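You operate a simulated robot arm through the tools that you are given. There is no shell and no other tool. Be economical: measure what you need, move in short steps, check, and stop when the job is done.

You are at the controls of a simulated two-armed robot. One attempt, no reset.

JOB
Pick up the sign holder with one hand, pass it to the other hand and put it on the sieve bench. Put the felt block on the white plate on the wide bench. Take the white cover from the wall corner of the wide bench and leave it on the top shelf of the mould rack. Put the beam from the wall corner of the wide bench on the top of the compressor. Put the jar labelled "fly ash" from the wide bench on top of the taped carton there and the jar labelled "clay" on top of the grey plain carton there. Take the cylinder mould from the middle bay of the mould rack and leave it on the blue-rimmed plate. Take the filter cartridge labelled "57" from the top of the long counter and put it on the black 25 mm spacer there. Take the tin that says "27" from the top of the long counter and leave it on the black bench. Press the length power key three times. Fetch the 1200 N spring block from the vibrating table and set it on the trolley top. Put the card marked "62" from the black bench on the right bay of the mould rack. Any order will do. Set down upright: sign holder, jar, cylinder mould, filter cartridge.

Only the result counts: the job must be done as asked and must still hold three seconds after the hand-in. Knocking over, shifting, dropping, spilling or breaking anything else fails it. Lids that push on must go on centred and level and be pressed home; caps that screw on are set level and turned clockwise until they are tight.

ROBOT AND FRAMES
Two 7-joint arms with two-finger parallel grippers on one trunk, on a base that drives. Base frame: it is fixed to the floor where the robot stands at the start and does not move with it; the origin is under the middle of the robot, x ahead of it, y to its left, z up; the surface under the hand at the start is at about z = 0.86. Units: m, rad, N and s.
The left shoulder is at the start at [0.05, 0.177, 1.179], the right one opposite. With the tool pointing down near the work surface each hand reaches from about 0.22 to 0.7 m from the robot's upright axis, wherever it stands, measured 20 degrees to its own side. Places, roughly: 25 mm spacer [1.75, -4.75, 0.75]; beam [2.75, 0.25, 1]; black bench [0.2, -2.9, 0.8]; blue-rimmed plate (17x13x2 cm) [0.7, -3.1, 0.8]; card [-0.5, -2.75, 0.75]; cover [2.25, 0.25, 0.75]; cylinder mould (9x9x12 cm) [2, -3, 1.1]; felt block (5x5x4 cm) [2.1, 0.1, 0.9]; filter cartridge [1.25, -4.75, 1]; jar [2.5, -0.5, 1]; length power key [-0.7, -4.6, 0.9]; plain carton (13x12x10 cm) [2.1, -0.7, 0.9]; right bay of the mould rack (22x24 cm) [2.32, -3.04, 1.02]; sieve bench [0.2, 2, 0.7]; sign holder (15x8x22 cm) [0.6, -0.1, 0.9]; spring block [-1, -3, 1]; taped carton (17x14x12 cm) [1.9, -0.5, 0.9]; tin [0.25, -4.75, 0.75]; top of the compressor [2.7, -1.4, 0.6]; top shelf of the mould rack [2, -3, 1.4]; trolley top [-0.3, -1.6, 0.8]; white plate [2.25, 0.5, 0.75]. Payload 3.43 kg a hand.
Tool frame (each hand has its own): the origin (TCP) lies between the finger pads and is the grasp point; the fingertips stand 0.034 m ahead of it; z points along the fingers, y is the line along which they close. Largest opening 0.128 m; finger width 0.024, thickness 0.012; the body of the gripper, 0.048 by 0.13 m, starts 0.096 m behind the TCP.
Orientation is told as [roll, pitch, yaw] about the base's x, y, z axes, in that order, counted from this pose: with the fingers straight down and closing along the base's y, the tool's x points along the base's -x, its y along +y and its z along -z.

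CONTROLS
- The arms move only by the tool nudge_tool. It takes "left_series", "right_series" or both (then of equal length, played together; a hand with none holds still); each is a list that holds one entry, the list of rows, each a list of 7 numbers: the shift along the tool's x, y, z in m, then the turn, a rotation vector about the tool's x, y, z in rad, then the opening in per cent of the stroke, from 0 (shut) to 100 (fully open). In form: [[[dx, dy, dz, ax, ay, az, fingers], ...]]. A call has 1 to 12 rows; each row is the pose to reach, as a shift and turn from the pose commanded when the call began, along the tool's axes at that moment. Rows are played at 5 a second. More than 0.05 m and 0.15 rad between two rows, or a gripper value outside its range, and nothing of the call is played. A pose out of reach is approached as far as the arm can. The call stops where the force on the tool passes 40 N (or 10 N more than at its start, if that is more) or the arm is blocked; 0.2 s more then pass. Each finger travels about 0.108 m/s and halts on what it meets, pressing with about 35 N; the grip force reading is that of the motor and also rises with nothing between the fingers. The clock runs only during rows and for 0.2 s after the last one: add rows that repeat a pose to give the fingers time. The reply holds the time, the measured pose of the TCP, the force on the tool along the base axes, the opening and the grip force, in the units named above and with some noise, with the torque about the TCP (base axes, N m) and any sound that the robot's microphone picked up, and new pictures: "views" is both (left out), scene, wrist or none (wrist: the cameras of the hands that moved).
- Cameras (640 x 400 px; columns grow to the right, rows downward): "scene" is now at [0.1459, -0.0332, 1.3488]; the picture's right is [-0.31, -0.95, 0.00], its down [-0.48, 0.16, -0.86] and it looks along [0.82, -0.27, -0.51] (base axes); focal length 274 px, centre (320, 200). "left" rides on the left gripper at [0.076, 0.011, -0.16] in its tool frame; the picture's right is [-0.15, 0.99, 0.00], its down [-0.88, -0.13, -0.46] and it looks along [-0.45, -0.07, 0.89] (tool axes); focal length 234 px, centre (320, 200). "right" rides on the right gripper at [0.076, -0.011, -0.16] in its tool frame; the picture's right is [0.15, 0.99, 0.00], its down [-0.88, 0.13, -0.46] and it looks along [-0.45, 0.07, 0.89] (tool axes); focal length 234 px, centre (320, 200). There is no depth. A picture from a camera that has moved, and an enlarged one, comes with that camera's place and axes in the base frame and with its lens. The place of the scene camera against the robot may be out by one fixed shift of up to 0.018 m in any direction.
- lift_body(by): slides the trunk up (or, below 0, down) by that many m; the arms and the scene camera ride with it, the base frame stays. It gives what a move gives, with no picture.
- base_move(legs): drives the robot by 1 to 6 legs, each [ahead, turn to the left] in m and rad, along the robot's own axes; the way and the turn of a leg run together, so that a leg with both is an arc; at most 1.5 m and 3.142 rad a leg. The arms and the cameras ride along, it lands a little off, and it stops where it bumps. It gives what a move gives, and a new picture of the scene camera.
- head_to(pan, tilt): turns the head with the scene camera to pan (to the left, within 1.396 rad either way) and tilt (down, from -0.506 to 1.204), counted from straight ahead of the robot. It gives what a move gives, and a new picture of the scene camera.
- inspect(camera, box): a new picture of the part [left, top, right, bottom] of that camera's present view, enlarged. It takes no simulated time.
- hand_in(): hands the job in; it is judged then, once.

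Go step by step. Nothing tells you exact positions but the pictures and the camera data: compare them with the known pose of the tool, close in by small moves and look again before you grip or let go. The budget is 567 turns and 360 pictures, counting those below and the enlarged ones. Unless the task says otherwise, let go and move clear before handing in.

The tools are called as name(argument=value, ...) on one line, values as JSON. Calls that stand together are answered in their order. nudge_tool: Moves the arms, as the interface text tells. Its arguments: {"type":"object","properties":{"left_series":{"type":"array","items":{"type":"array","items":{"type":"array","items":{"type":"number"}}}},"right_series":{"type":"array","items":{"type":"array","items":{"type":"array","items":{"type":"number"}}}},"views":{"type":"string","enum":["both","scene","wrist","none"]}},"required":[]} The other tools are called the same way: lift_body (by) slides the trunk up or down; base_move (legs) drives the base; head_to (pan, tilt) turns the head that bears the scene camera; inspect (camera, box) takes an enlarged picture of a part of a camera's view; hand_in () hands the job in.

At the start:

```text
time_s: 0.0
left_position: [0.4272, 0.1082, 1.1367]
left_ee_rot: [0.001, -0.002, -0.001]
left_ft_force: [-0.8, 0.4, 0.3]
left_ft_torque: [0.01, -0.01, 0.01]
left_opening: 0.1279
left_grasp_force: 0.0
right_position: [0.3592, -0.255, 1.176]
right_ee_rot: [0.002, -0.001, -0.001]
right_ft_force: [-1.0, -0.4, 0.5]
right_ft_torque: [-0.04, 0.01, 0.0]
right_opening: 0.1282
right_grasp_force: 0.1
trunk travel left (down, up): [-0.35, 0.051]
robot x, y, heading: [-0.0037, -0.0011, 0.002]
head pan, tilt: [-0.318, 0.534]
```

scene: 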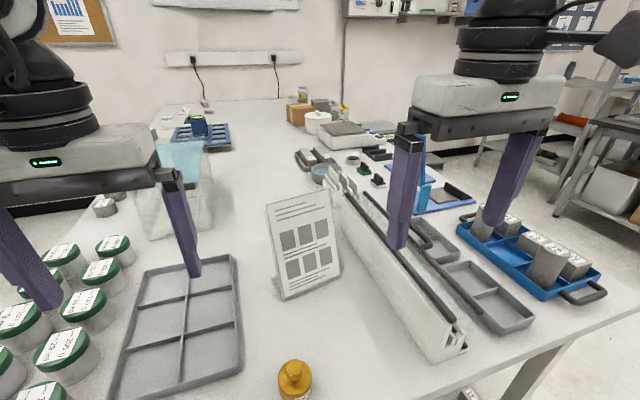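
right: 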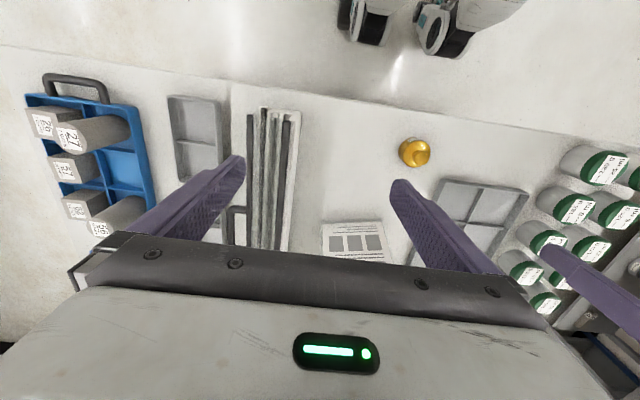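
left: 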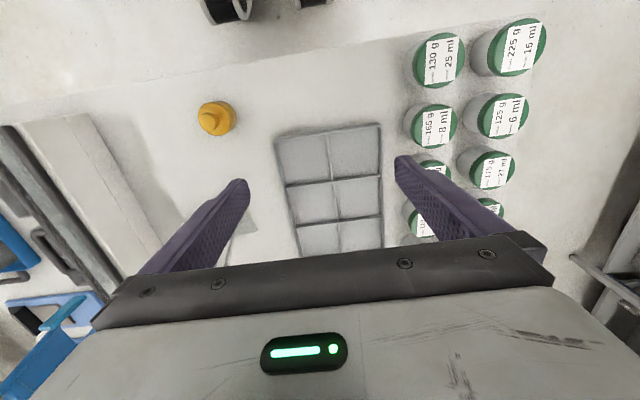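

The sign holder stands ahead of me, leaning back, between the two hands. I'll take an enlarged look at it from two cameras before planning the grip.

inspect(camera="scene", box=[220, 160, 400, 320])

inspect(camera="right", box=[240, 100, 480, 280])

```text
2.50 times, centred on (310, 240) of scene
camera zoom: at [0.1459, -0.0332, 1.3488], right [-0.31, -0.95, 0.0], down [-0.48, 0.16, -0.86], along [0.82, -0.27, -0.51], focal length 684 px, centre (345, 100)
```

zoom: 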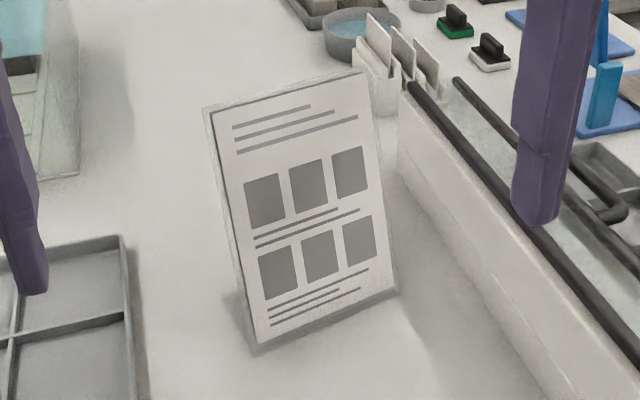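

```text
2.22 times, centred on (360, 190) of right
camera zoom: at [0.2832, -0.2666, 1.3363], right [-0.14, 0.99, 0.0], down [0.88, 0.13, 0.46], along [0.45, 0.07, -0.89], focal length 520 px, centre (231, 222)
```

zoom: 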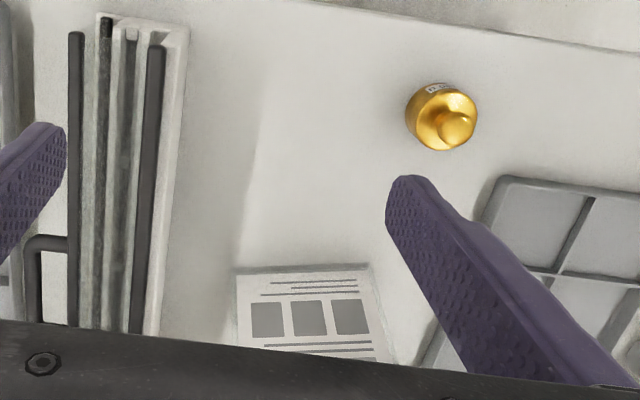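

The panel leans back about 12°; its lower edge runs from about (0.554,-0.077) to (0.577,-0.215). Before I move, I'll look left and right to learn the room.

head_to(pan=1.2, tilt=0.4)

head_to(pan=-1.2, tilt=0.35)

head_to(pan=0.0, tilt=0.3)

```text
time_s: 1.6
left_position: [0.4269, 0.1077, 1.1371]
left_ee_rot: [0.0, 0.0, -0.001]
left_ft_force: [0.5, -0.1, 0.6]
left_ft_torque: [-0.02, 0.0, -0.01]
left_opening: 0.1279
left_grasp_force: 0.0
right_position: [0.3595, -0.2547, 1.1761]
right_ee_rot: [-0.002, 0.0, -0.001]
right_ft_force: [-0.1, -0.6, 0.3]
right_ft_torque: [-0.03, -0.02, -0.01]
right_opening: 0.1277
right_grasp_force: 0.0
trunk travel left (down, up): [-0.35, 0.051]
robot x, y, heading: [0.0005, 0.0004, 0.002]
head pan, tilt: [1.201, 0.4]
camera scene: at [0.0939, 0.0813, 1.3612], right [0.93, -0.36, 0.0], down [-0.14, -0.36, -0.92], along [0.33, 0.86, -0.39], focal length 274 px, centre (320, 200)
```

scene: 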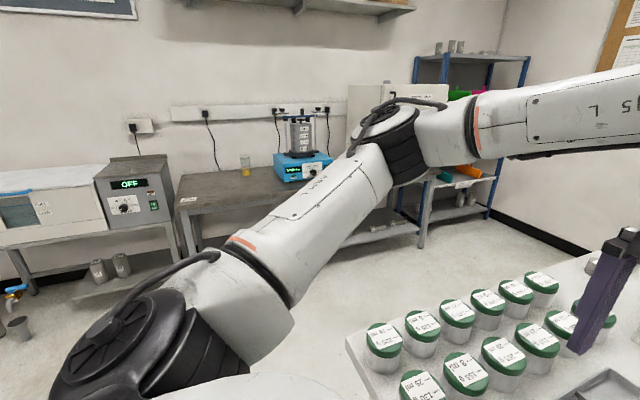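

```text
time_s: 3.8
left_position: [0.4267, 0.1089, 1.1371]
left_ee_rot: [-0.001, -0.001, 0.001]
left_ft_force: [1.3, 0.7, 0.2]
left_ft_torque: [-0.03, 0.0, -0.03]
left_opening: 0.1277
left_grasp_force: 0.1
right_position: [0.3594, -0.2546, 1.179]
right_ee_rot: [0.001, 0.0, -0.002]
right_ft_force: [0.4, 0.4, -1.3]
right_ft_torque: [-0.03, -0.06, 0.0]
right_opening: 0.1278
right_grasp_force: 0.1
trunk travel left (down, up): [-0.35, 0.051]
robot x, y, heading: [-0.0007, -0.0007, -0.003]
head pan, tilt: [-1.201, 0.351]
camera scene: at [0.094, -0.0918, 1.3657], right [-0.93, -0.36, 0.0], down [-0.12, 0.32, -0.94], along [0.34, -0.88, -0.34], focal length 274 px, centre (320, 200)
```

scene: 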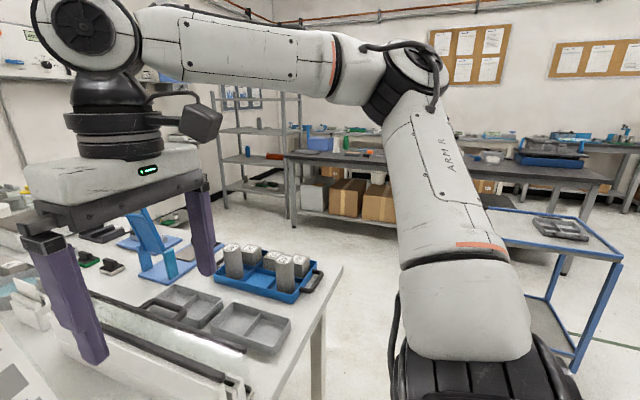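

```text
time_s: 5.2
left_position: [0.4267, 0.1091, 1.1376]
left_ee_rot: [0.001, -0.004, 0.001]
left_ft_force: [-0.3, 0.5, -0.1]
left_ft_torque: [0.02, -0.04, 0.02]
left_opening: 0.128
left_grasp_force: 0.1
right_position: [0.3593, -0.2548, 1.1748]
right_ee_rot: [0.001, 0.001, -0.002]
right_ft_force: [-0.3, -0.1, 0.8]
right_ft_torque: [0.01, 0.03, 0.01]
right_opening: 0.1278
right_grasp_force: 0.0
trunk travel left (down, up): [-0.35, 0.051]
robot x, y, heading: [0.0002, -0.0002, -0.003]
head pan, tilt: [0.0, 0.3]
camera scene: at [0.1537, -0.0051, 1.3704], right [0.0, -1.0, 0.0], down [-0.3, 0.0, -0.96], along [0.96, 0.0, -0.3], focal length 274 px, centre (320, 200)
```

scene: 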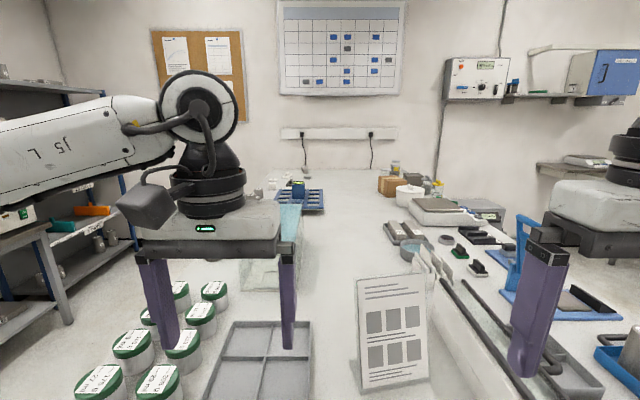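

I can see the room: sieve bench to the left, trolley, black bench and mould rack to the right. I'll turn both hands so the fingers close across the sign panel, with cameras outwards, and move the right one above the panel's right end.

nudge_tool(right_series=[[[-0.022, 0.006, -0.001, 0, 0, -0.1447, 100], [-0.043, 0.012, -0.003, 0, 0, -0.2893, 100], [-0.065, 0.018, -0.004, 0, 0, -0.434, 100], [-0.087, 0.023, -0.005, 0, 0, -0.5787, 100], [-0.108, 0.029, -0.006, 0, 0, -0.7233, 100], [-0.13, 0.035, -0.008, 0, 0, -0.868, 100], [-0.152, 0.041, -0.009, 0, 0, -1.0127, 100], [-0.173, 0.047, -0.01, 0, 0, -1.1573, 100], [-0.195, 0.053, -0.011, 0, 0, -1.302, 100], [-0.217, 0.058, -0.012, 0, 0, -1.4467, 100], [-0.238, 0.064, -0.014, 0, 0, -1.5913, 100], [-0.26, 0.07, -0.015, 0, 0, -1.736, 100]]], left_series=[[[-0.01, 0, -0.005, 0, 0, 0.117, 100], [-0.02, 0, -0.01, 0, 0, 0.234, 100], [-0.031, 0, -0.016, 0, 0, 0.351, 100], [-0.041, 0, -0.021, 0, 0, 0.468, 100], [-0.051, 0, -0.026, 0, 0, 0.585, 100], [-0.062, 0, -0.032, 0, 0, 0.702, 100], [-0.072, 0, -0.037, 0, 0, 0.819, 100], [-0.082, 0, -0.042, 0, 0, 0.937, 100], [-0.092, 0, -0.047, 0, 0, 1.054, 100], [-0.102, 0, -0.053, 0, 0, 1.171, 100], [-0.113, 0, -0.058, 0, 0, 1.288, 100], [-0.123, 0, -0.063, 0, 0, 1.405, 100]]])

```text
time_s: 7.8
left_position: [0.373, 0.0558, 1.1521]
left_ee_rot: [0.005, -0.006, -1.392]
left_ft_force: [0.0, 0.3, 0.7]
left_ft_torque: [0.01, -0.03, -0.01]
left_opening: 0.128
left_grasp_force: 0.0
left hand out of reach, approached as far as the arm can: row 8, 9, 10, 11, 12
right_position: [0.5079, -0.2348, 1.177]
right_ee_rot: [0.001, -0.001, 1.723]
right_ft_force: [-0.9, 0.4, 0.5]
right_ft_torque: [-0.05, -0.07, 0.04]
right_opening: 0.1281
right_grasp_force: 0.1
right hand out of reach, approached as far as the arm can: row 7, 8, 9, 10, 11, 12
trunk travel left (down, up): [-0.35, 0.051]
robot x, y, heading: [-0.0027, 0.0026, 0.001]
head pan, tilt: [0.0, 0.3]
camera scene: at [0.1522, -0.0035, 1.3708], right [0.0, -1.0, 0.0], down [-0.29, 0.0, -0.96], along [0.96, 0.0, -0.29], focal length 274 px, centre (320, 200)
camera right: at [0.531, -0.308, 1.3367], right [-0.96, -0.29, 0.0], down [-0.26, 0.85, 0.45], along [-0.13, 0.43, -0.89], focal length 234 px, centre (320, 200)
camera left: at [0.3682, 0.1325, 1.3104], right [1.0, 0.03, 0.01], down [0.03, -0.89, 0.46], along [0.02, -0.46, -0.89], focal length 234 px, centre (320, 200)
```

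scene: 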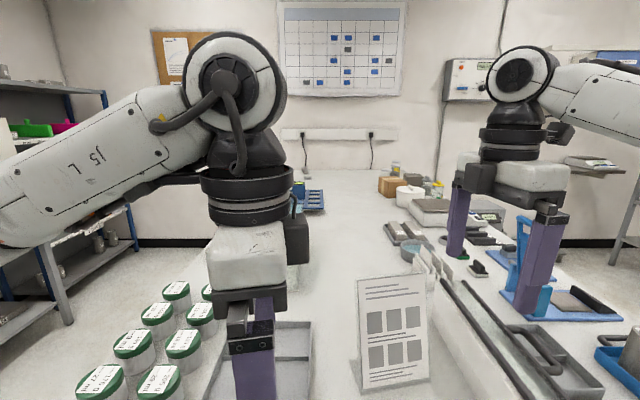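
right: 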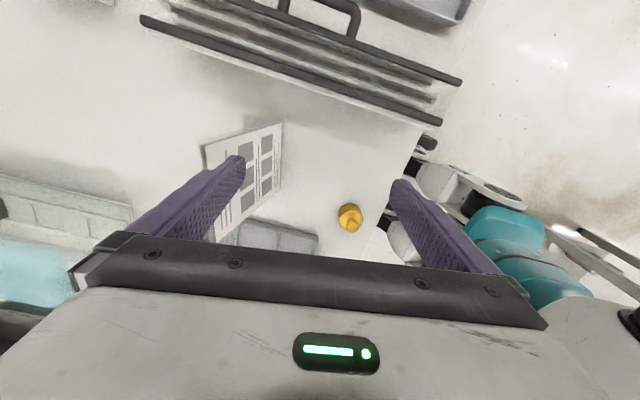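
left: 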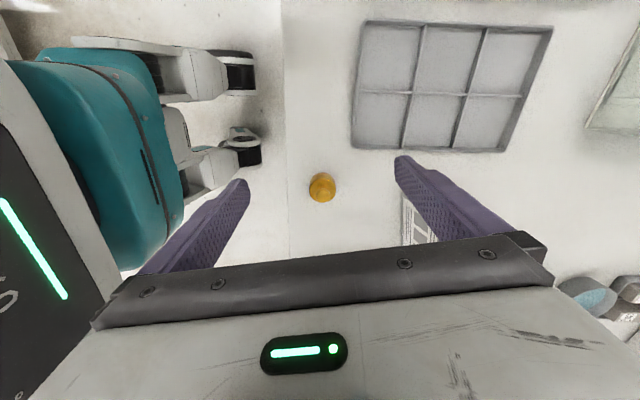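

Both hands ran out of reach at that height. I'll raise the trunk and drive a little closer to the bench.

lift_body(by=0.05)

base_move(legs=[[0.08, 0]])

```text
time_s: 8.7
left_position: [0.3741, 0.0549, 1.2005]
left_ee_rot: [0.008, -0.003, -1.39]
left_ft_force: [0.9, 0.0, 0.4]
left_ft_torque: [-0.04, -0.01, 0.01]
left_opening: 0.1279
left_grasp_force: 0.0
right_position: [0.5101, -0.2355, 1.2262]
right_ee_rot: [0.0, -0.001, 1.72]
right_ft_force: [-0.5, -0.1, -0.5]
right_ft_torque: [-0.01, 0.02, 0.0]
right_opening: 0.1277
right_grasp_force: 0.0
trunk travel left (down, up): [-0.4, 0.001]
robot x, y, heading: [-0.003, -0.0028, -0.002]
head pan, tilt: [0.0, 0.3]
```

```text
time_s: 10.0
left_position: [0.4482, 0.0548, 1.2001]
left_ee_rot: [0.008, -0.004, -1.391]
left_ft_force: [-0.1, 0.0, -0.1]
left_ft_torque: [-0.02, -0.03, -0.01]
left_opening: 0.128
left_grasp_force: 0.1
right_position: [0.5833, -0.2368, 1.2241]
right_ee_rot: [-0.001, 0.001, 1.719]
right_ft_force: [-0.8, -0.1, -0.7]
right_ft_torque: [0.0, -0.06, -0.01]
right_opening: 0.128
right_grasp_force: 0.1
trunk travel left (down, up): [-0.4, 0.001]
robot x, y, heading: [0.0764, 0.0014, 0.001]
head pan, tilt: [0.0, 0.3]
stopped in leg 1: the robot was blocked; the commanded pose is now the measured one
camera scene: at [0.2269, -0.0052, 1.4207], right [0.0, -1.0, 0.0], down [-0.29, 0.0, -0.96], along [0.96, 0.0, -0.29], focal length 274 px, centre (320, 200)
```

scene: 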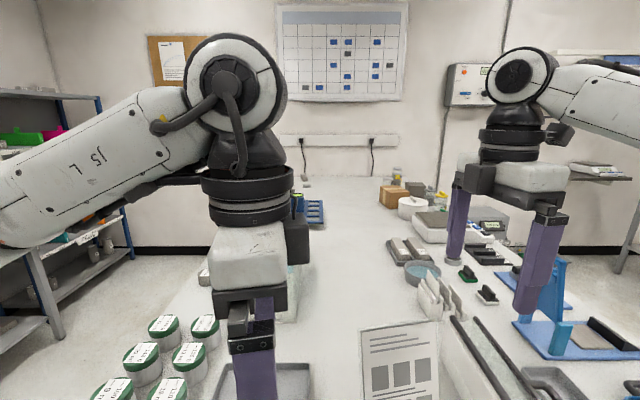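

The base is now touching the bench at x=0.076. I'll bring the right hand above the panel, tilted to match it, and lower the head.

nudge_tool(right_series=[[[-0.016, -0.015, 0.02, -0.067, 0, 0, 100], [-0.032, -0.03, 0.04, -0.133, 0, 0, 100], [-0.047, -0.044, 0.064, -0.2, 0, 0, 100], [-0.047, -0.044, 0.064, -0.2, 0, 0, 100]]], views="wrist")

head_to(pan=-0.3, tilt=0.75)

```text
time_s: 11.0
left_position: [0.4494, 0.0555, 1.1995]
left_ee_rot: [0.005, -0.004, -1.389]
left_ft_force: [0.1, -0.8, -0.1]
left_ft_torque: [-0.02, 0.03, -0.02]
left_opening: 0.128
left_grasp_force: 0.0
right_position: [0.5671, -0.2267, 1.1481]
right_ee_rot: [0.199, -0.002, 1.719]
right_ft_force: [0.5, 0.6, 0.0]
right_ft_torque: [0.0, 0.0, -0.03]
right_opening: 0.1278
right_grasp_force: 0.0
right hand out of reach, approached as far as the arm can: row 1, 2, 3, 4
trunk travel left (down, up): [-0.4, 0.001]
robot x, y, heading: [0.0714, -0.0002, -0.006]
head pan, tilt: [0.0, 0.3]
camera right: at [0.6195, -0.2956, 1.3034], right [-0.94, -0.29, 0.2], down [-0.17, 0.86, 0.47], along [-0.31, 0.41, -0.86], focal length 234 px, centre (320, 200)
```

right: 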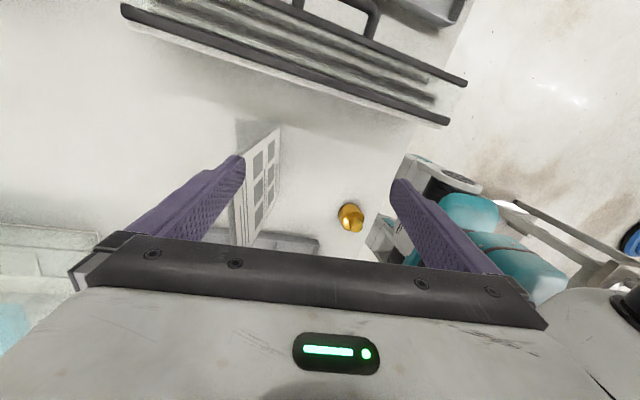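

```text
time_s: 11.9
left_position: [0.448, 0.0535, 1.2008]
left_ee_rot: [0.004, -0.004, -1.389]
left_ft_force: [0.0, 0.0, 0.0]
left_ft_torque: [0.04, -0.02, -0.02]
left_opening: 0.128
left_grasp_force: 0.0
right_position: [0.566, -0.227, 1.1496]
right_ee_rot: [0.197, 0.001, 1.718]
right_ft_force: [-0.1, 0.3, 0.9]
right_ft_torque: [-0.02, 0.02, -0.02]
right_opening: 0.1279
right_grasp_force: 0.0
trunk travel left (down, up): [-0.4, 0.001]
robot x, y, heading: [0.0732, -0.0015, -0.001]
head pan, tilt: [-0.3, 0.75]
camera scene: at [0.2141, -0.0297, 1.3801], right [-0.3, -0.95, 0.0], down [-0.65, 0.2, -0.73], along [0.7, -0.22, -0.68], focal length 274 px, centre (320, 200)
```

scene: 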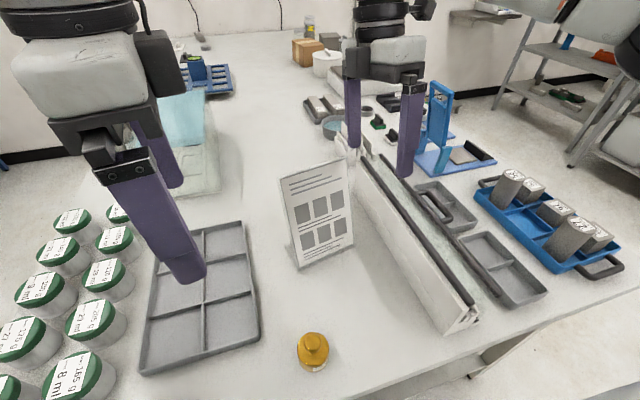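

The top-down grip is out of reach at this height. I'll come in at 45° in the panel's plane, gripping its upper right corner, and leave the upper left corner for the other hand.

nudge_tool(right_series=[[[0.02, -0.005, -0.01, 0, -0.131, 0, 100], [0.022, -0.012, -0.01, 0, -0.262, 0, 100], [0.022, -0.024, -0.01, 0, -0.393, 0, 100], [0.022, -0.036, 0.0, 0, -0.524, 0, 100], [0.022, -0.05, 0.008, 0, -0.655, 0, 100], [0.022, -0.063, 0.016, 0, -0.785, 0, 100], [0.022, -0.063, 0.016, 0, -0.785, 0, 100]]])

```text
time_s: 13.5
left_position: [0.4495, 0.0548, 1.1997]
left_ee_rot: [0.004, -0.004, -1.391]
left_ft_force: [0.2, -0.3, -0.6]
left_ft_torque: [-0.01, 0.03, 0.0]
left_opening: 0.1275
left_grasp_force: 0.0
right_position: [0.6057, -0.2336, 1.1309]
right_ee_rot: [0.278, -0.764, 1.521]
right_ft_force: [-1.1, 0.4, -0.9]
right_ft_torque: [-0.04, -0.01, 0.03]
right_opening: 0.1278
right_grasp_force: 0.1
right hand out of reach, approached as far as the arm can: row 6, 7
trunk travel left (down, up): [-0.4, 0.001]
robot x, y, heading: [0.0745, 0.0027, 0.004]
head pan, tilt: [-0.3, 0.75]
camera scene: at [0.2147, -0.0292, 1.38], right [-0.3, -0.95, 0.0], down [-0.65, 0.2, -0.73], along [0.7, -0.22, -0.68], focal length 274 px, centre (320, 200)
camera right: at [0.6527, -0.3948, 1.1883], right [-0.96, -0.25, 0.09], down [0.01, 0.31, 0.95], along [-0.26, 0.92, -0.29], focal length 234 px, centre (320, 200)
```

scene: 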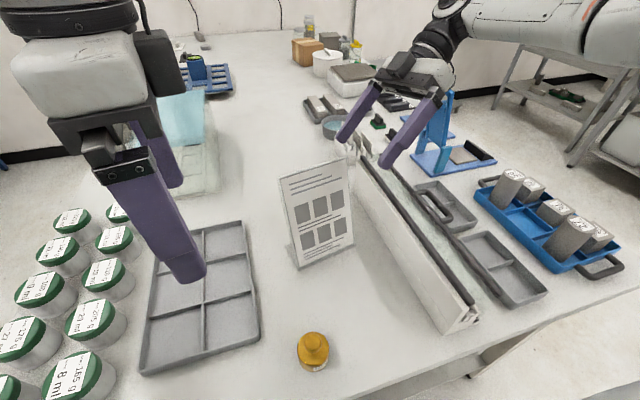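
right: 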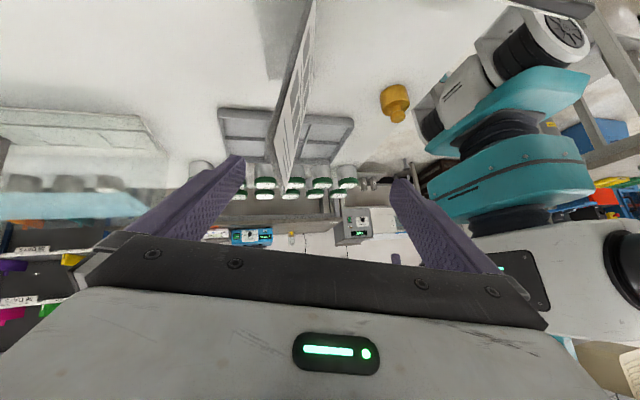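

The panel now stands between the right fingers. I'll enlarge to see its edge and its back.

inspect(camera="right", box=[220, 0, 400, 200])

```text
2.00 times, centred on (310, 100) of right
camera zoom: at [0.6527, -0.3948, 1.1883], right [-0.96, -0.25, 0.09], down [0.01, 0.31, 0.95], along [-0.26, 0.92, -0.29], focal length 468 px, centre (340, 400)
```

zoom: 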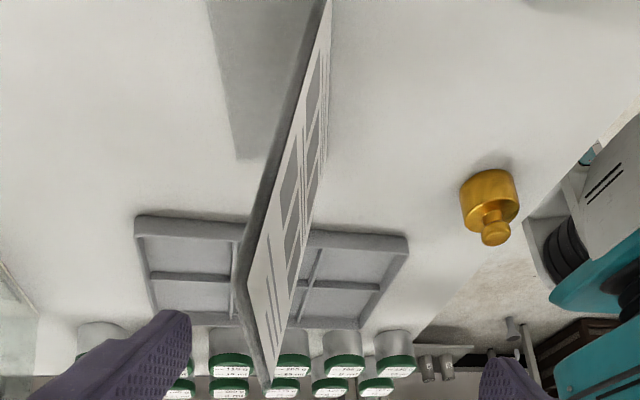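

The grip pose is just beyond reach when facing the bench. I'll lift the right hand clear and re-park the robot parallel to the bench (bench on the right), which brings the right shoulder closer.

nudge_tool(right_series=[[[-0.042, 0.012, -0.042, 0, 0, 0, 100], [-0.04, 0.05, -0.035, 0, 0, 0, 100], [-0.04, 0.09, -0.025, 0, 0, 0, 100], [-0.038, 0.125, -0.015, 0, 0, 0, 100], [-0.037, 0.157, -0.006, 0, 0, 0, 100]]], views="none")

base_move(legs=[[-0.18, 0], [0, 2.07]])

```text
refused: row 1 steps farther than a row can; nothing moved
```

```text
time_s: 19.9
left_position: [-0.3206, 0.3119, 1.2007]
left_ee_rot: [0.005, -0.004, 0.641]
left_ft_force: [0.6, -0.1, 0.1]
left_ft_torque: [0.0, 0.04, 0.0]
left_opening: 0.1281
left_grasp_force: 0.0
right_position: [-0.1317, 0.5808, 1.1311]
right_ee_rot: [0.277, -0.763, -2.731]
right_ft_force: [-0.2, -0.3, -0.4]
right_ft_torque: [0.0, 0.0, -0.03]
right_opening: 0.128
right_grasp_force: 0.1
trunk travel left (down, up): [-0.4, 0.001]
robot x, y, heading: [-0.1076, 0.0005, 2.025]
head pan, tilt: [-0.3, 0.75]
camera scene: at [-0.1604, 0.1401, 1.3801], right [0.99, 0.16, 0.0], down [0.11, -0.67, -0.73], along [-0.11, 0.72, -0.68], focal length 274 px, centre (320, 200)
```

scene: 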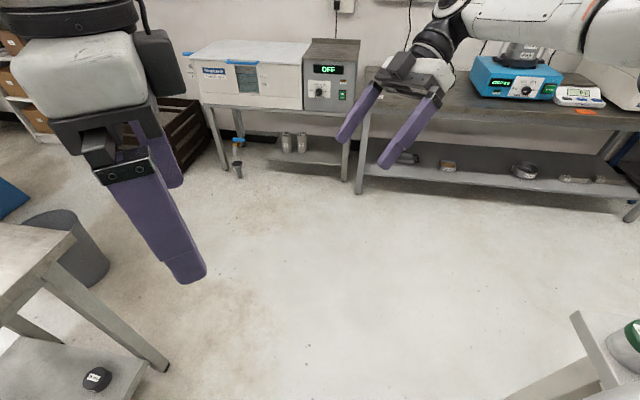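

The base moved safely (the hand row was refused). Now I back toward the bench side and square up parallel to it.

base_move(legs=[[-0.31, 0], [0, -0.454]])

head_to(pan=-1.2, tilt=0.7)

```text
time_s: 23.2
left_position: [-0.0276, 0.0994, 1.2]
left_ee_rot: [0.006, -0.005, 0.186]
left_ft_force: [-0.2, -0.5, -0.3]
left_ft_torque: [-0.04, -0.01, 0.0]
left_opening: 0.128
left_grasp_force: 0.0
right_position: [0.2581, 0.2575, 1.1315]
right_ee_rot: [0.277, -0.765, 3.098]
right_ft_force: [0.4, 0.1, 0.0]
right_ft_torque: [-0.01, 0.01, -0.03]
right_opening: 0.1282
right_grasp_force: 0.2
trunk travel left (down, up): [-0.4, 0.001]
robot x, y, heading: [0.0268, -0.2723, 1.579]
head pan, tilt: [-0.3, 0.75]
camera scene: at [0.0426, -0.1297, 1.3801], right [0.96, -0.29, 0.0], down [-0.2, -0.65, -0.73], along [0.21, 0.7, -0.68], focal length 274 px, centre (320, 200)
```

scene: 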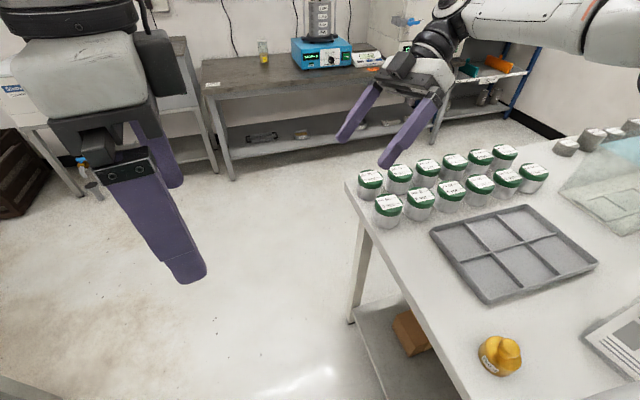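

```text
time_s: 24.4
left_position: [-0.0292, 0.0996, 1.2011]
left_ee_rot: [0.005, -0.004, 0.187]
left_ft_force: [0.4, 0.2, 0.3]
left_ft_torque: [-0.01, 0.02, -0.02]
left_opening: 0.1279
left_grasp_force: 0.0
right_position: [0.2587, 0.2582, 1.1316]
right_ee_rot: [0.277, -0.763, 3.098]
right_ft_force: [-0.2, 0.0, -0.2]
right_ft_torque: [0.02, 0.02, 0.01]
right_opening: 0.1281
right_grasp_force: 0.0
trunk travel left (down, up): [-0.4, 0.001]
robot x, y, heading: [0.028, -0.273, 1.574]
head pan, tilt: [-1.201, 0.7]
camera scene: at [0.0969, -0.1778, 1.3843], right [0.37, -0.93, 0.0], down [-0.6, -0.24, -0.76], along [0.71, 0.28, -0.64], focal length 274 px, centre (320, 200)
```

scene: 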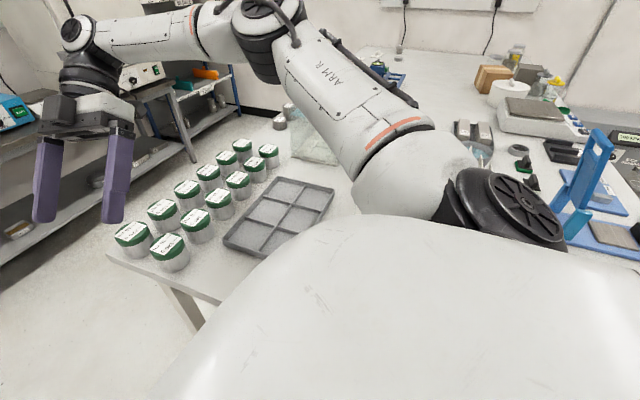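

I'm parked alongside the bench. I'll turn slightly right so the sign lies in a natural forward-right direction for the right arm.

base_move(legs=[[0, -0.5]])

head_to(pan=-0.9, tilt=0.75)

```text
time_s: 26.3
left_position: [0.1584, 0.081, 1.2003]
left_ee_rot: [0.003, -0.003, -0.315]
left_ft_force: [-0.2, 0.1, 0.5]
left_ft_torque: [0.02, 0.02, -0.01]
left_opening: 0.1282
left_grasp_force: 0.1
right_position: [0.4853, 0.0825, 1.1314]
right_ee_rot: [0.277, -0.764, 2.6]
right_ft_force: [0.3, 0.3, 0.9]
right_ft_torque: [-0.05, 0.02, 0.0]
right_opening: 0.1279
right_grasp_force: 0.1
trunk travel left (down, up): [-0.4, 0.001]
robot x, y, heading: [0.0287, -0.2741, 1.072]
head pan, tilt: [-1.201, 0.7]
camera scene: at [0.136, -0.2283, 1.3843], right [-0.13, -0.99, 0.0], down [-0.64, 0.08, -0.76], along [0.76, -0.1, -0.64], focal length 274 px, centre (320, 200)
```

scene: 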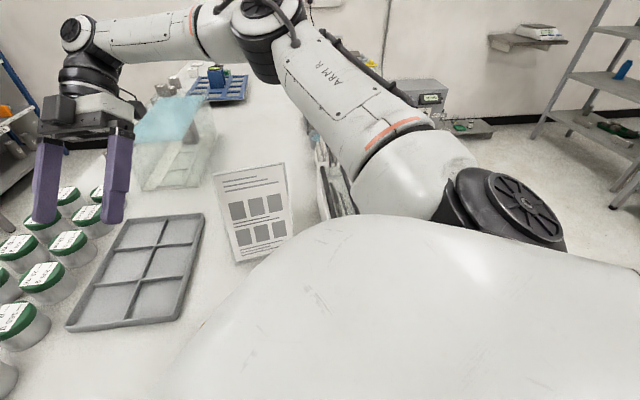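

```text
time_s: 27.1
left_position: [0.157, 0.0796, 1.2004]
left_ee_rot: [0.005, -0.005, -0.314]
left_ft_force: [-0.5, 1.5, 1.0]
left_ft_torque: [-0.03, 0.01, 0.03]
left_opening: 0.1279
left_grasp_force: 0.0
right_position: [0.4859, 0.083, 1.1314]
right_ee_rot: [0.278, -0.763, 2.599]
right_ft_force: [0.4, -0.2, 0.1]
right_ft_torque: [0.01, 0.01, 0.01]
right_opening: 0.1281
right_grasp_force: 0.1
trunk travel left (down, up): [-0.4, 0.001]
robot x, y, heading: [0.0324, -0.2773, 1.073]
head pan, tilt: [-0.901, 0.75]
camera scene: at [0.133, -0.203, 1.3801], right [0.17, -0.98, 0.0], down [-0.67, -0.12, -0.73], along [0.72, 0.13, -0.68], focal length 274 px, centre (320, 200)
```

scene: 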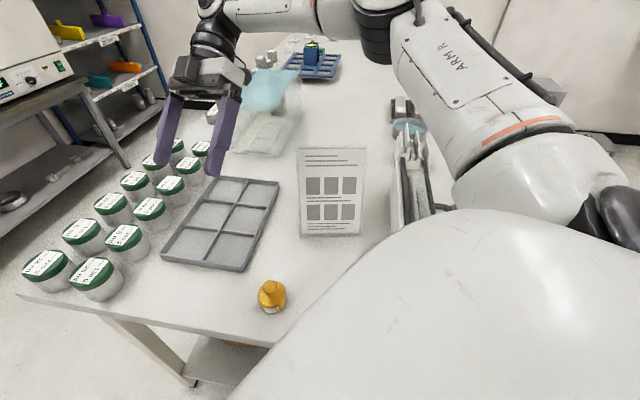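

The sign is untouched and clearly seen; corners TL≈(.598,-.07), TR≈(.618,-.203) at z≈1.08. I'll swing the right hand up and over to the pre-grip pose outside the upper right corner.

nudge_tool(right_series=[[[-0.0278, 0.0079, -0.0278, 0.083, -0.0237, 0.083, 100], [-0.0412, 0.0323, -0.0508, 0.166, -0.0473, 0.166, 100], [-0.0362, 0.0735, -0.0515, 0.249, -0.071, 0.249, 100], [-0.0196, 0.115, -0.0563, 0.332, -0.0947, 0.332, 100], [0.0033, 0.1532, -0.0683, 0.4156, -0.1183, 0.4156, 100], [0.0273, 0.1851, -0.0833, 0.4987, -0.142, 0.4987, 100], [0.0576, 0.2137, -0.1053, 0.5818, -0.1657, 0.5818, 100], [0.0906, 0.2303, -0.1265, 0.665, -0.1893, 0.665, 100], [0.1292, 0.2505, -0.1446, 0.748, -0.213, 0.748, 100], [0.1726, 0.2642, -0.1553, 0.748, -0.213, 0.748, 100], [0.2154, 0.2582, -0.142, 0.748, -0.213, 0.748, 100], [0.2154, 0.2582, -0.142, 0.748, -0.213, 0.748, 100]]])

```text
time_s: 29.7
left_position: [0.1576, 0.0808, 1.2001]
left_ee_rot: [0.005, -0.003, -0.315]
left_ft_force: [0.1, 0.6, 0.0]
left_ft_torque: [0.0, -0.02, -0.01]
left_opening: 0.1279
left_grasp_force: 0.1
right_position: [0.635, -0.2508, 1.133]
right_ee_rot: [0.273, -0.764, 1.521]
right_ft_force: [-0.5, 0.1, 0.2]
right_ft_torque: [0.0, 0.01, 0.01]
right_opening: 0.1282
right_grasp_force: 0.1
trunk travel left (down, up): [-0.4, 0.001]
robot x, y, heading: [0.0291, -0.2737, 1.076]
head pan, tilt: [-0.901, 0.75]
camera scene: at [0.1327, -0.2029, 1.3801], right [0.17, -0.98, 0.0], down [-0.67, -0.12, -0.73], along [0.72, 0.13, -0.68], focal length 274 px, centre (320, 200)
camera right: at [0.6806, -0.4117, 1.1901], right [-0.97, -0.24, 0.09], down [0.01, 0.31, 0.95], along [-0.26, 0.92, -0.29], focal length 234 px, centre (320, 200)
```

scene: 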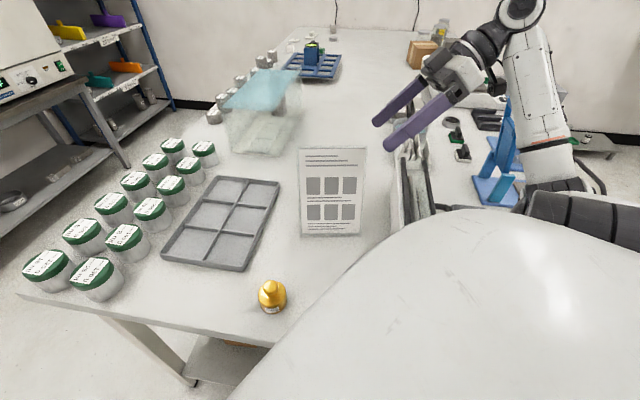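
right: 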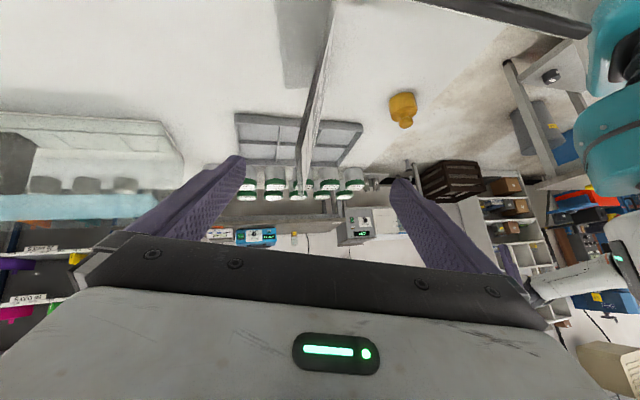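

The right hand reached the pre-grip pose with the panel between its fingers. The wrist view puts the panel about 2 cm further from me than the fingers' middle line, so I'll correct that and close in.

nudge_tool(right_series=[[[0, -0.01, 0.015, 0, 0, 0, 100], [0, -0.02, 0.03, -0.02, 0, 0, 100], [0, -0.02, 0.055, -0.03, 0, 0, 100], [0, -0.02, 0.055, -0.03, 0, 0, 100]]], views="wrist")

```text
time_s: 30.7
left_position: [0.1569, 0.0816, 1.2007]
left_ee_rot: [0.005, -0.005, -0.314]
left_ft_force: [0.0, 0.2, 0.5]
left_ft_torque: [0.01, 0.01, -0.01]
left_opening: 0.128
left_grasp_force: 0.0
right_position: [0.6392, -0.2115, 1.0893]
right_ee_rot: [0.303, -0.764, 1.523]
right_ft_force: [-0.1, -0.4, -0.5]
right_ft_torque: [0.01, 0.01, 0.01]
right_opening: 0.128
right_grasp_force: 0.0
trunk travel left (down, up): [-0.4, 0.001]
robot x, y, heading: [0.0268, -0.2732, 1.077]
head pan, tilt: [-0.901, 0.75]
camera right: at [0.6906, -0.3718, 1.1454], right [-0.96, -0.26, 0.11], down [0.03, 0.31, 0.95], along [-0.29, 0.91, -0.29], focal length 234 px, centre (320, 200)
```

right: 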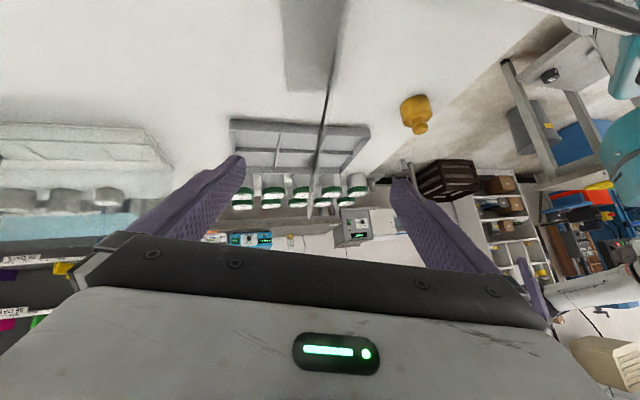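

The panel is now edge-on and nearly centred. I'll go 4.5 cm further in and close.

nudge_tool(right_series=[[[0, -0.005, 0.02, 0, 0, 0, 100], [0, -0.005, 0.042, 0, 0, 0, 100], [0, -0.005, 0.042, 0, 0, 0, 50], [0, -0.005, 0.042, 0, 0, 0, 30]]], views="both")

```text
time_s: 31.7
left_position: [0.158, 0.081, 1.1998]
left_ee_rot: [0.005, -0.004, -0.314]
left_ft_force: [-0.5, -0.3, -0.4]
left_ft_torque: [-0.02, 0.03, -0.02]
left_opening: 0.1282
left_grasp_force: 0.0
right_position: [0.6334, -0.182, 1.0615]
right_ee_rot: [0.304, -0.763, 1.522]
right_ft_force: [0.4, -0.6, -1.0]
right_ft_torque: [-0.02, 0.01, 0.0]
right_opening: 0.0384
right_grasp_force: 0.0
trunk travel left (down, up): [-0.4, 0.001]
robot x, y, heading: [0.0321, -0.2721, 1.073]
head pan, tilt: [-0.901, 0.75]
camera scene: at [0.133, -0.2029, 1.38], right [0.17, -0.98, 0.0], down [-0.67, -0.12, -0.73], along [0.72, 0.13, -0.68], focal length 274 px, centre (320, 200)
camera right: at [0.6843, -0.3433, 1.1162], right [-0.96, -0.26, 0.11], down [0.03, 0.31, 0.95], along [-0.29, 0.91, -0.29], focal length 234 px, centre (320, 200)
```

scene: 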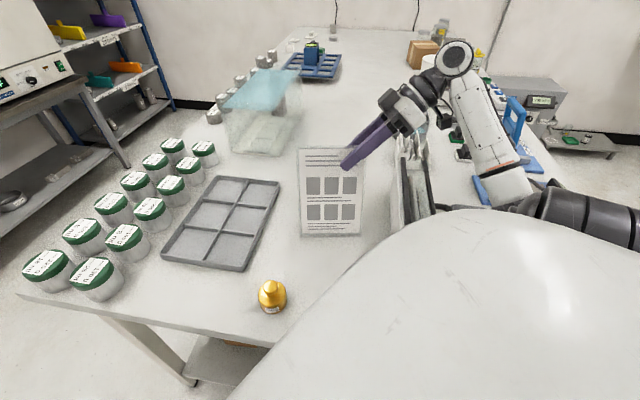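
right: 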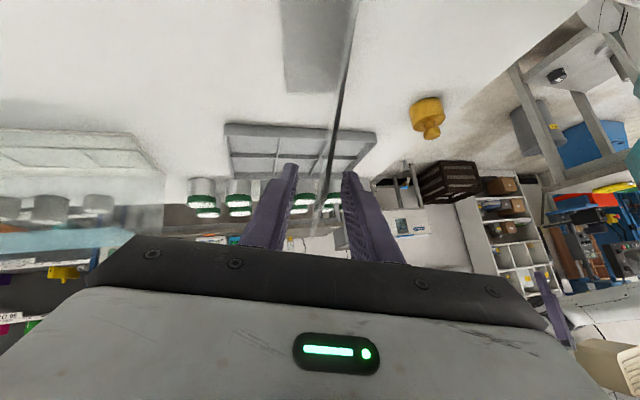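

Panel is centred between the fingers. I close and lift a little.

nudge_tool(right_series=[[[0, 0, 0, 0, 0, 0, 0], [0, 0, 0, 0, 0, 0, 0], [0, 0, 0, 0, 0, 0, 0], [-0.014, 0.0045, -0.014, 0, 0, 0, 0], [-0.035, 0.011, -0.034, 0, 0, 0, 0], [-0.056, 0.0176, -0.055, 0, 0, 0, 0]]], views="both")

```text
time_s: 33.1
left_position: [0.1563, 0.0814, 1.1997]
left_ee_rot: [0.003, -0.004, -0.315]
left_ft_force: [0.2, -0.5, 0.2]
left_ft_torque: [0.0, -0.02, 0.01]
left_opening: 0.1278
left_grasp_force: 0.1
right_position: [0.6334, -0.1818, 1.1426]
right_ee_rot: [0.305, -0.764, 1.521]
right_ft_force: [-0.4, -0.1, -1.3]
right_ft_torque: [-0.09, -0.03, 0.0]
right_opening: 0.0057
right_grasp_force: 35.1
trunk travel left (down, up): [-0.4, 0.001]
robot x, y, heading: [0.0297, -0.2718, 1.077]
head pan, tilt: [-0.901, 0.75]
camera scene: at [0.1329, -0.2029, 1.38], right [0.17, -0.98, 0.0], down [-0.67, -0.12, -0.73], along [0.72, 0.13, -0.68], focal length 274 px, centre (320, 200)
camera right: at [0.6836, -0.342, 1.1982], right [-0.96, -0.26, 0.11], down [0.03, 0.31, 0.95], along [-0.29, 0.91, -0.29], focal length 234 px, centre (320, 200)
```

scene: 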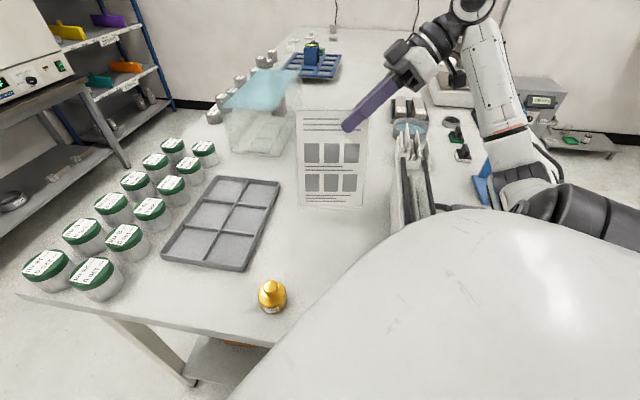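
right: 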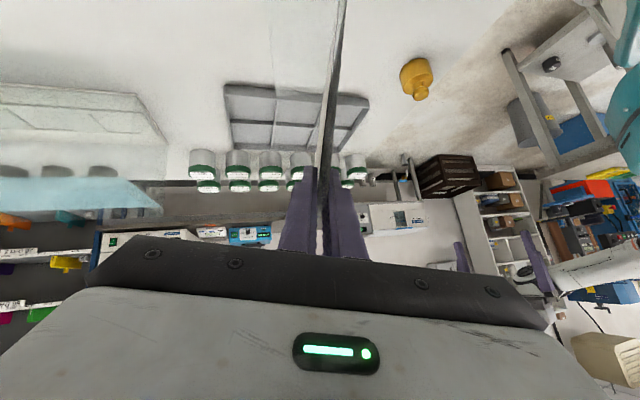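

The sign is held (panel 6 mm thick) and lifted. I'll first move the left hand aside into its mirrored 45° orientation, then bring the sign in front of me.

nudge_tool(left_series=[[[0.04, 0.001, -0.007, 0, 0, 0, 100], [0.08, 0.003, -0.014, 0.047, -0.127, 0.0135, 100], [0.12, 0.004, -0.021, 0.095, -0.253, 0.027, 100], [0.16, 0.006, -0.028, 0.142, -0.38, 0.04, 100], [0.2, 0.007, -0.036, 0.19, -0.506, 0.054, 100], [0.24, 0.009, -0.043, 0.237, -0.633, 0.0675, 100], [0.278, 0.01, -0.05, 0.2846, -0.7592, 0.081, 100], [0.278, 0.01, -0.05, 0.2846, -0.7592, 0.081, 100]]], views="none")

```text
time_s: 34.9
left_position: [-0.0408, 0.054, 1.2849]
left_ee_rot: [-0.311, -0.763, -0.274]
left_ft_force: [-0.6, -0.4, 0.6]
left_ft_torque: [-0.02, 0.02, 0.0]
left_opening: 0.1279
left_grasp_force: 0.0
left hand out of reach, approached as far as the arm can: row 1, 2, 3, 4, 5, 6, 7, 8
right_position: [0.634, -0.181, 1.142]
right_ee_rot: [0.307, -0.765, 1.52]
right_ft_force: [-0.5, -0.2, -1.7]
right_ft_torque: [-0.03, -0.03, -0.01]
right_opening: 0.0056
right_grasp_force: 34.6
trunk travel left (down, up): [-0.4, 0.001]
robot x, y, heading: [0.0279, -0.2708, 1.071]
head pan, tilt: [-0.901, 0.75]
```

Left hand is out of the way in the right orientation. Now the right hand brings the sign up and in front of me.

nudge_tool(right_series=[[[-0.02, 0.006, -0.02, 0, 0, 0, 0], [-0.0394, 0.0124, -0.0393, -0.05, 0.016, -0.05, 0], [-0.0556, 0.0406, -0.0141, -0.11, 0.034, -0.109, 0], [-0.0719, 0.0688, 0.0111, -0.169, 0.053, -0.168, 0], [-0.0881, 0.097, 0.0363, -0.228, 0.0715, -0.227, 0], [-0.1044, 0.1252, 0.0615, -0.287, 0.09, -0.286, 0], [-0.1206, 0.1534, 0.0867, -0.346, 0.1085, -0.344, 0], [-0.1369, 0.1816, 0.1119, -0.405, 0.127, -0.403, 0], [-0.1531, 0.2098, 0.1371, -0.464, 0.1455, -0.462, 0], [-0.1694, 0.238, 0.1623, -0.523, 0.164, -0.521, 0], [-0.1856, 0.2662, 0.1875, -0.582, 0.183, -0.58, 0], [-0.2019, 0.2944, 0.2127, -0.64, 0.201, -0.637, 0]]], views="none")

head_to(pan=0.0, tilt=0.6)

```text
time_s: 37.5
left_position: [-0.0414, 0.0539, 1.2836]
left_ee_rot: [-0.311, -0.765, -0.275]
left_ft_force: [0.1, 0.0, -0.2]
left_ft_torque: [-0.03, 0.0, 0.0]
left_opening: 0.128
left_grasp_force: 0.1
right_position: [0.2982, 0.0624, 1.1984]
right_ee_rot: [0.307, -0.763, 2.447]
right_ft_force: [0.3, -0.3, -1.0]
right_ft_torque: [-0.03, -0.08, -0.01]
right_opening: 0.0058
right_grasp_force: 34.7
trunk travel left (down, up): [-0.4, 0.001]
robot x, y, heading: [0.0259, -0.2757, 1.075]
head pan, tilt: [-0.901, 0.75]
```

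```text
time_s: 38.7
left_position: [-0.041, 0.0535, 1.2844]
left_ee_rot: [-0.308, -0.763, -0.274]
left_ft_force: [-0.3, -0.7, -0.2]
left_ft_torque: [-0.05, -0.02, -0.03]
left_opening: 0.1283
left_grasp_force: 0.0
right_position: [0.3011, 0.061, 1.1982]
right_ee_rot: [0.305, -0.763, 2.445]
right_ft_force: [-0.1, 0.1, -2.2]
right_ft_torque: [-0.01, -0.06, -0.02]
right_opening: 0.0058
right_grasp_force: 35.3
trunk travel left (down, up): [-0.4, 0.001]
robot x, y, heading: [0.0296, -0.2745, 1.075]
head pan, tilt: [0.0, 0.6]
camera scene: at [0.0936, -0.1395, 1.3929], right [0.88, -0.48, 0.0], down [-0.27, -0.5, -0.82], along [0.39, 0.73, -0.57], focal length 274 px, centre (320, 200)
```

scene: 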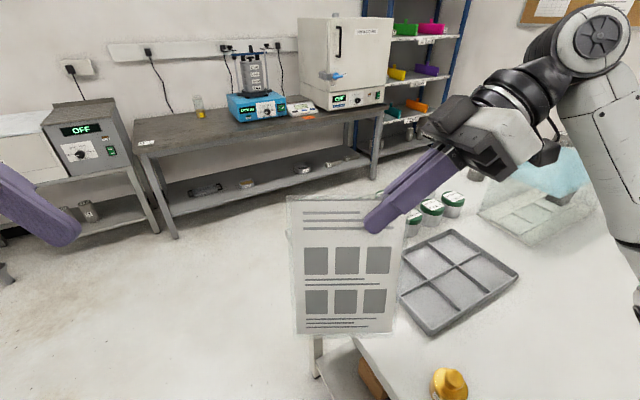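

The sign faces me squarely. Now the left hand goes to a pre-grip pose outside its upper left corner.

nudge_tool(left_series=[[[0, 0.046, 0, 0, 0, 0, 100], [0, 0.092, 0, 0, 0, 0, 100], [0, 0.138, 0, 0, 0, 0, 100], [0, 0.183, 0, 0, 0, 0, 100], [-0.034, 0.183, 0.023, 0, 0, 0, 100], [-0.068, 0.183, 0.046, 0, 0, 0, 100], [-0.102, 0.183, 0.0686, 0, 0, 0, 100], [-0.102, 0.183, 0.0686, 0, 0, 0, 100]]])

```text
time_s: 40.5
left_position: [0.1306, 0.0697, 1.2871]
left_ee_rot: [-0.31, -0.762, -0.274]
left_ft_force: [0.4, -0.8, 0.0]
left_ft_torque: [0.01, -0.04, -0.02]
left_opening: 0.1281
left_grasp_force: 0.0
left hand out of reach, approached as far as the arm can: row 1, 2, 3, 4, 5, 6, 7, 8
right_position: [0.3012, 0.0622, 1.1991]
right_ee_rot: [0.304, -0.762, 2.447]
right_ft_force: [0.3, 0.2, -2.3]
right_ft_torque: [-0.03, -0.05, 0.0]
right_opening: 0.0056
right_grasp_force: 35.1
trunk travel left (down, up): [-0.4, 0.001]
robot x, y, heading: [0.0279, -0.2733, 1.072]
head pan, tilt: [0.0, 0.6]
camera scene: at [0.0935, -0.1395, 1.3929], right [0.88, -0.48, 0.0], down [-0.27, -0.5, -0.83], along [0.39, 0.73, -0.56], focal length 274 px, centre (320, 200)
camera left: at [-0.0056, 0.1684, 1.3415], right [0.56, 0.82, -0.12], down [0.3, -0.07, 0.95], along [0.77, -0.57, -0.29], focal length 234 px, centre (320, 200)
```

scene: 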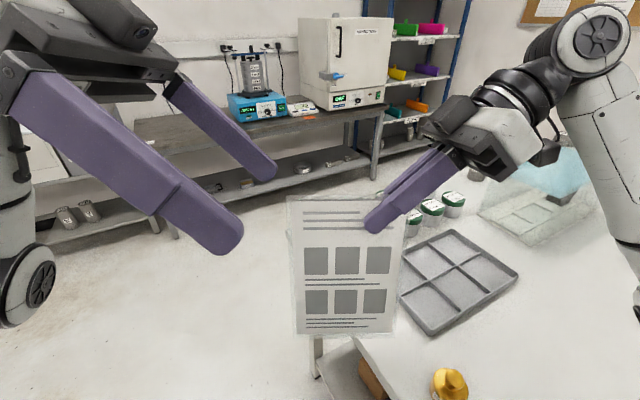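
left: 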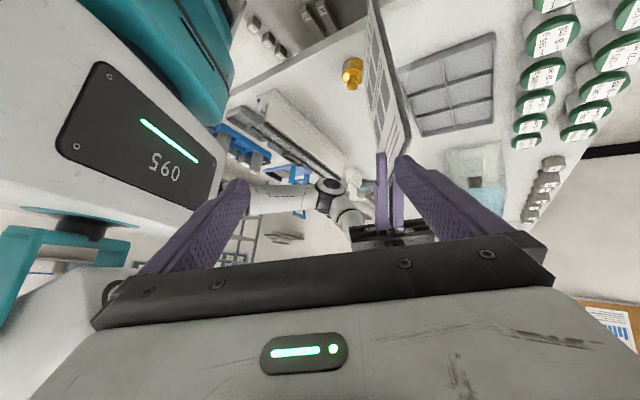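

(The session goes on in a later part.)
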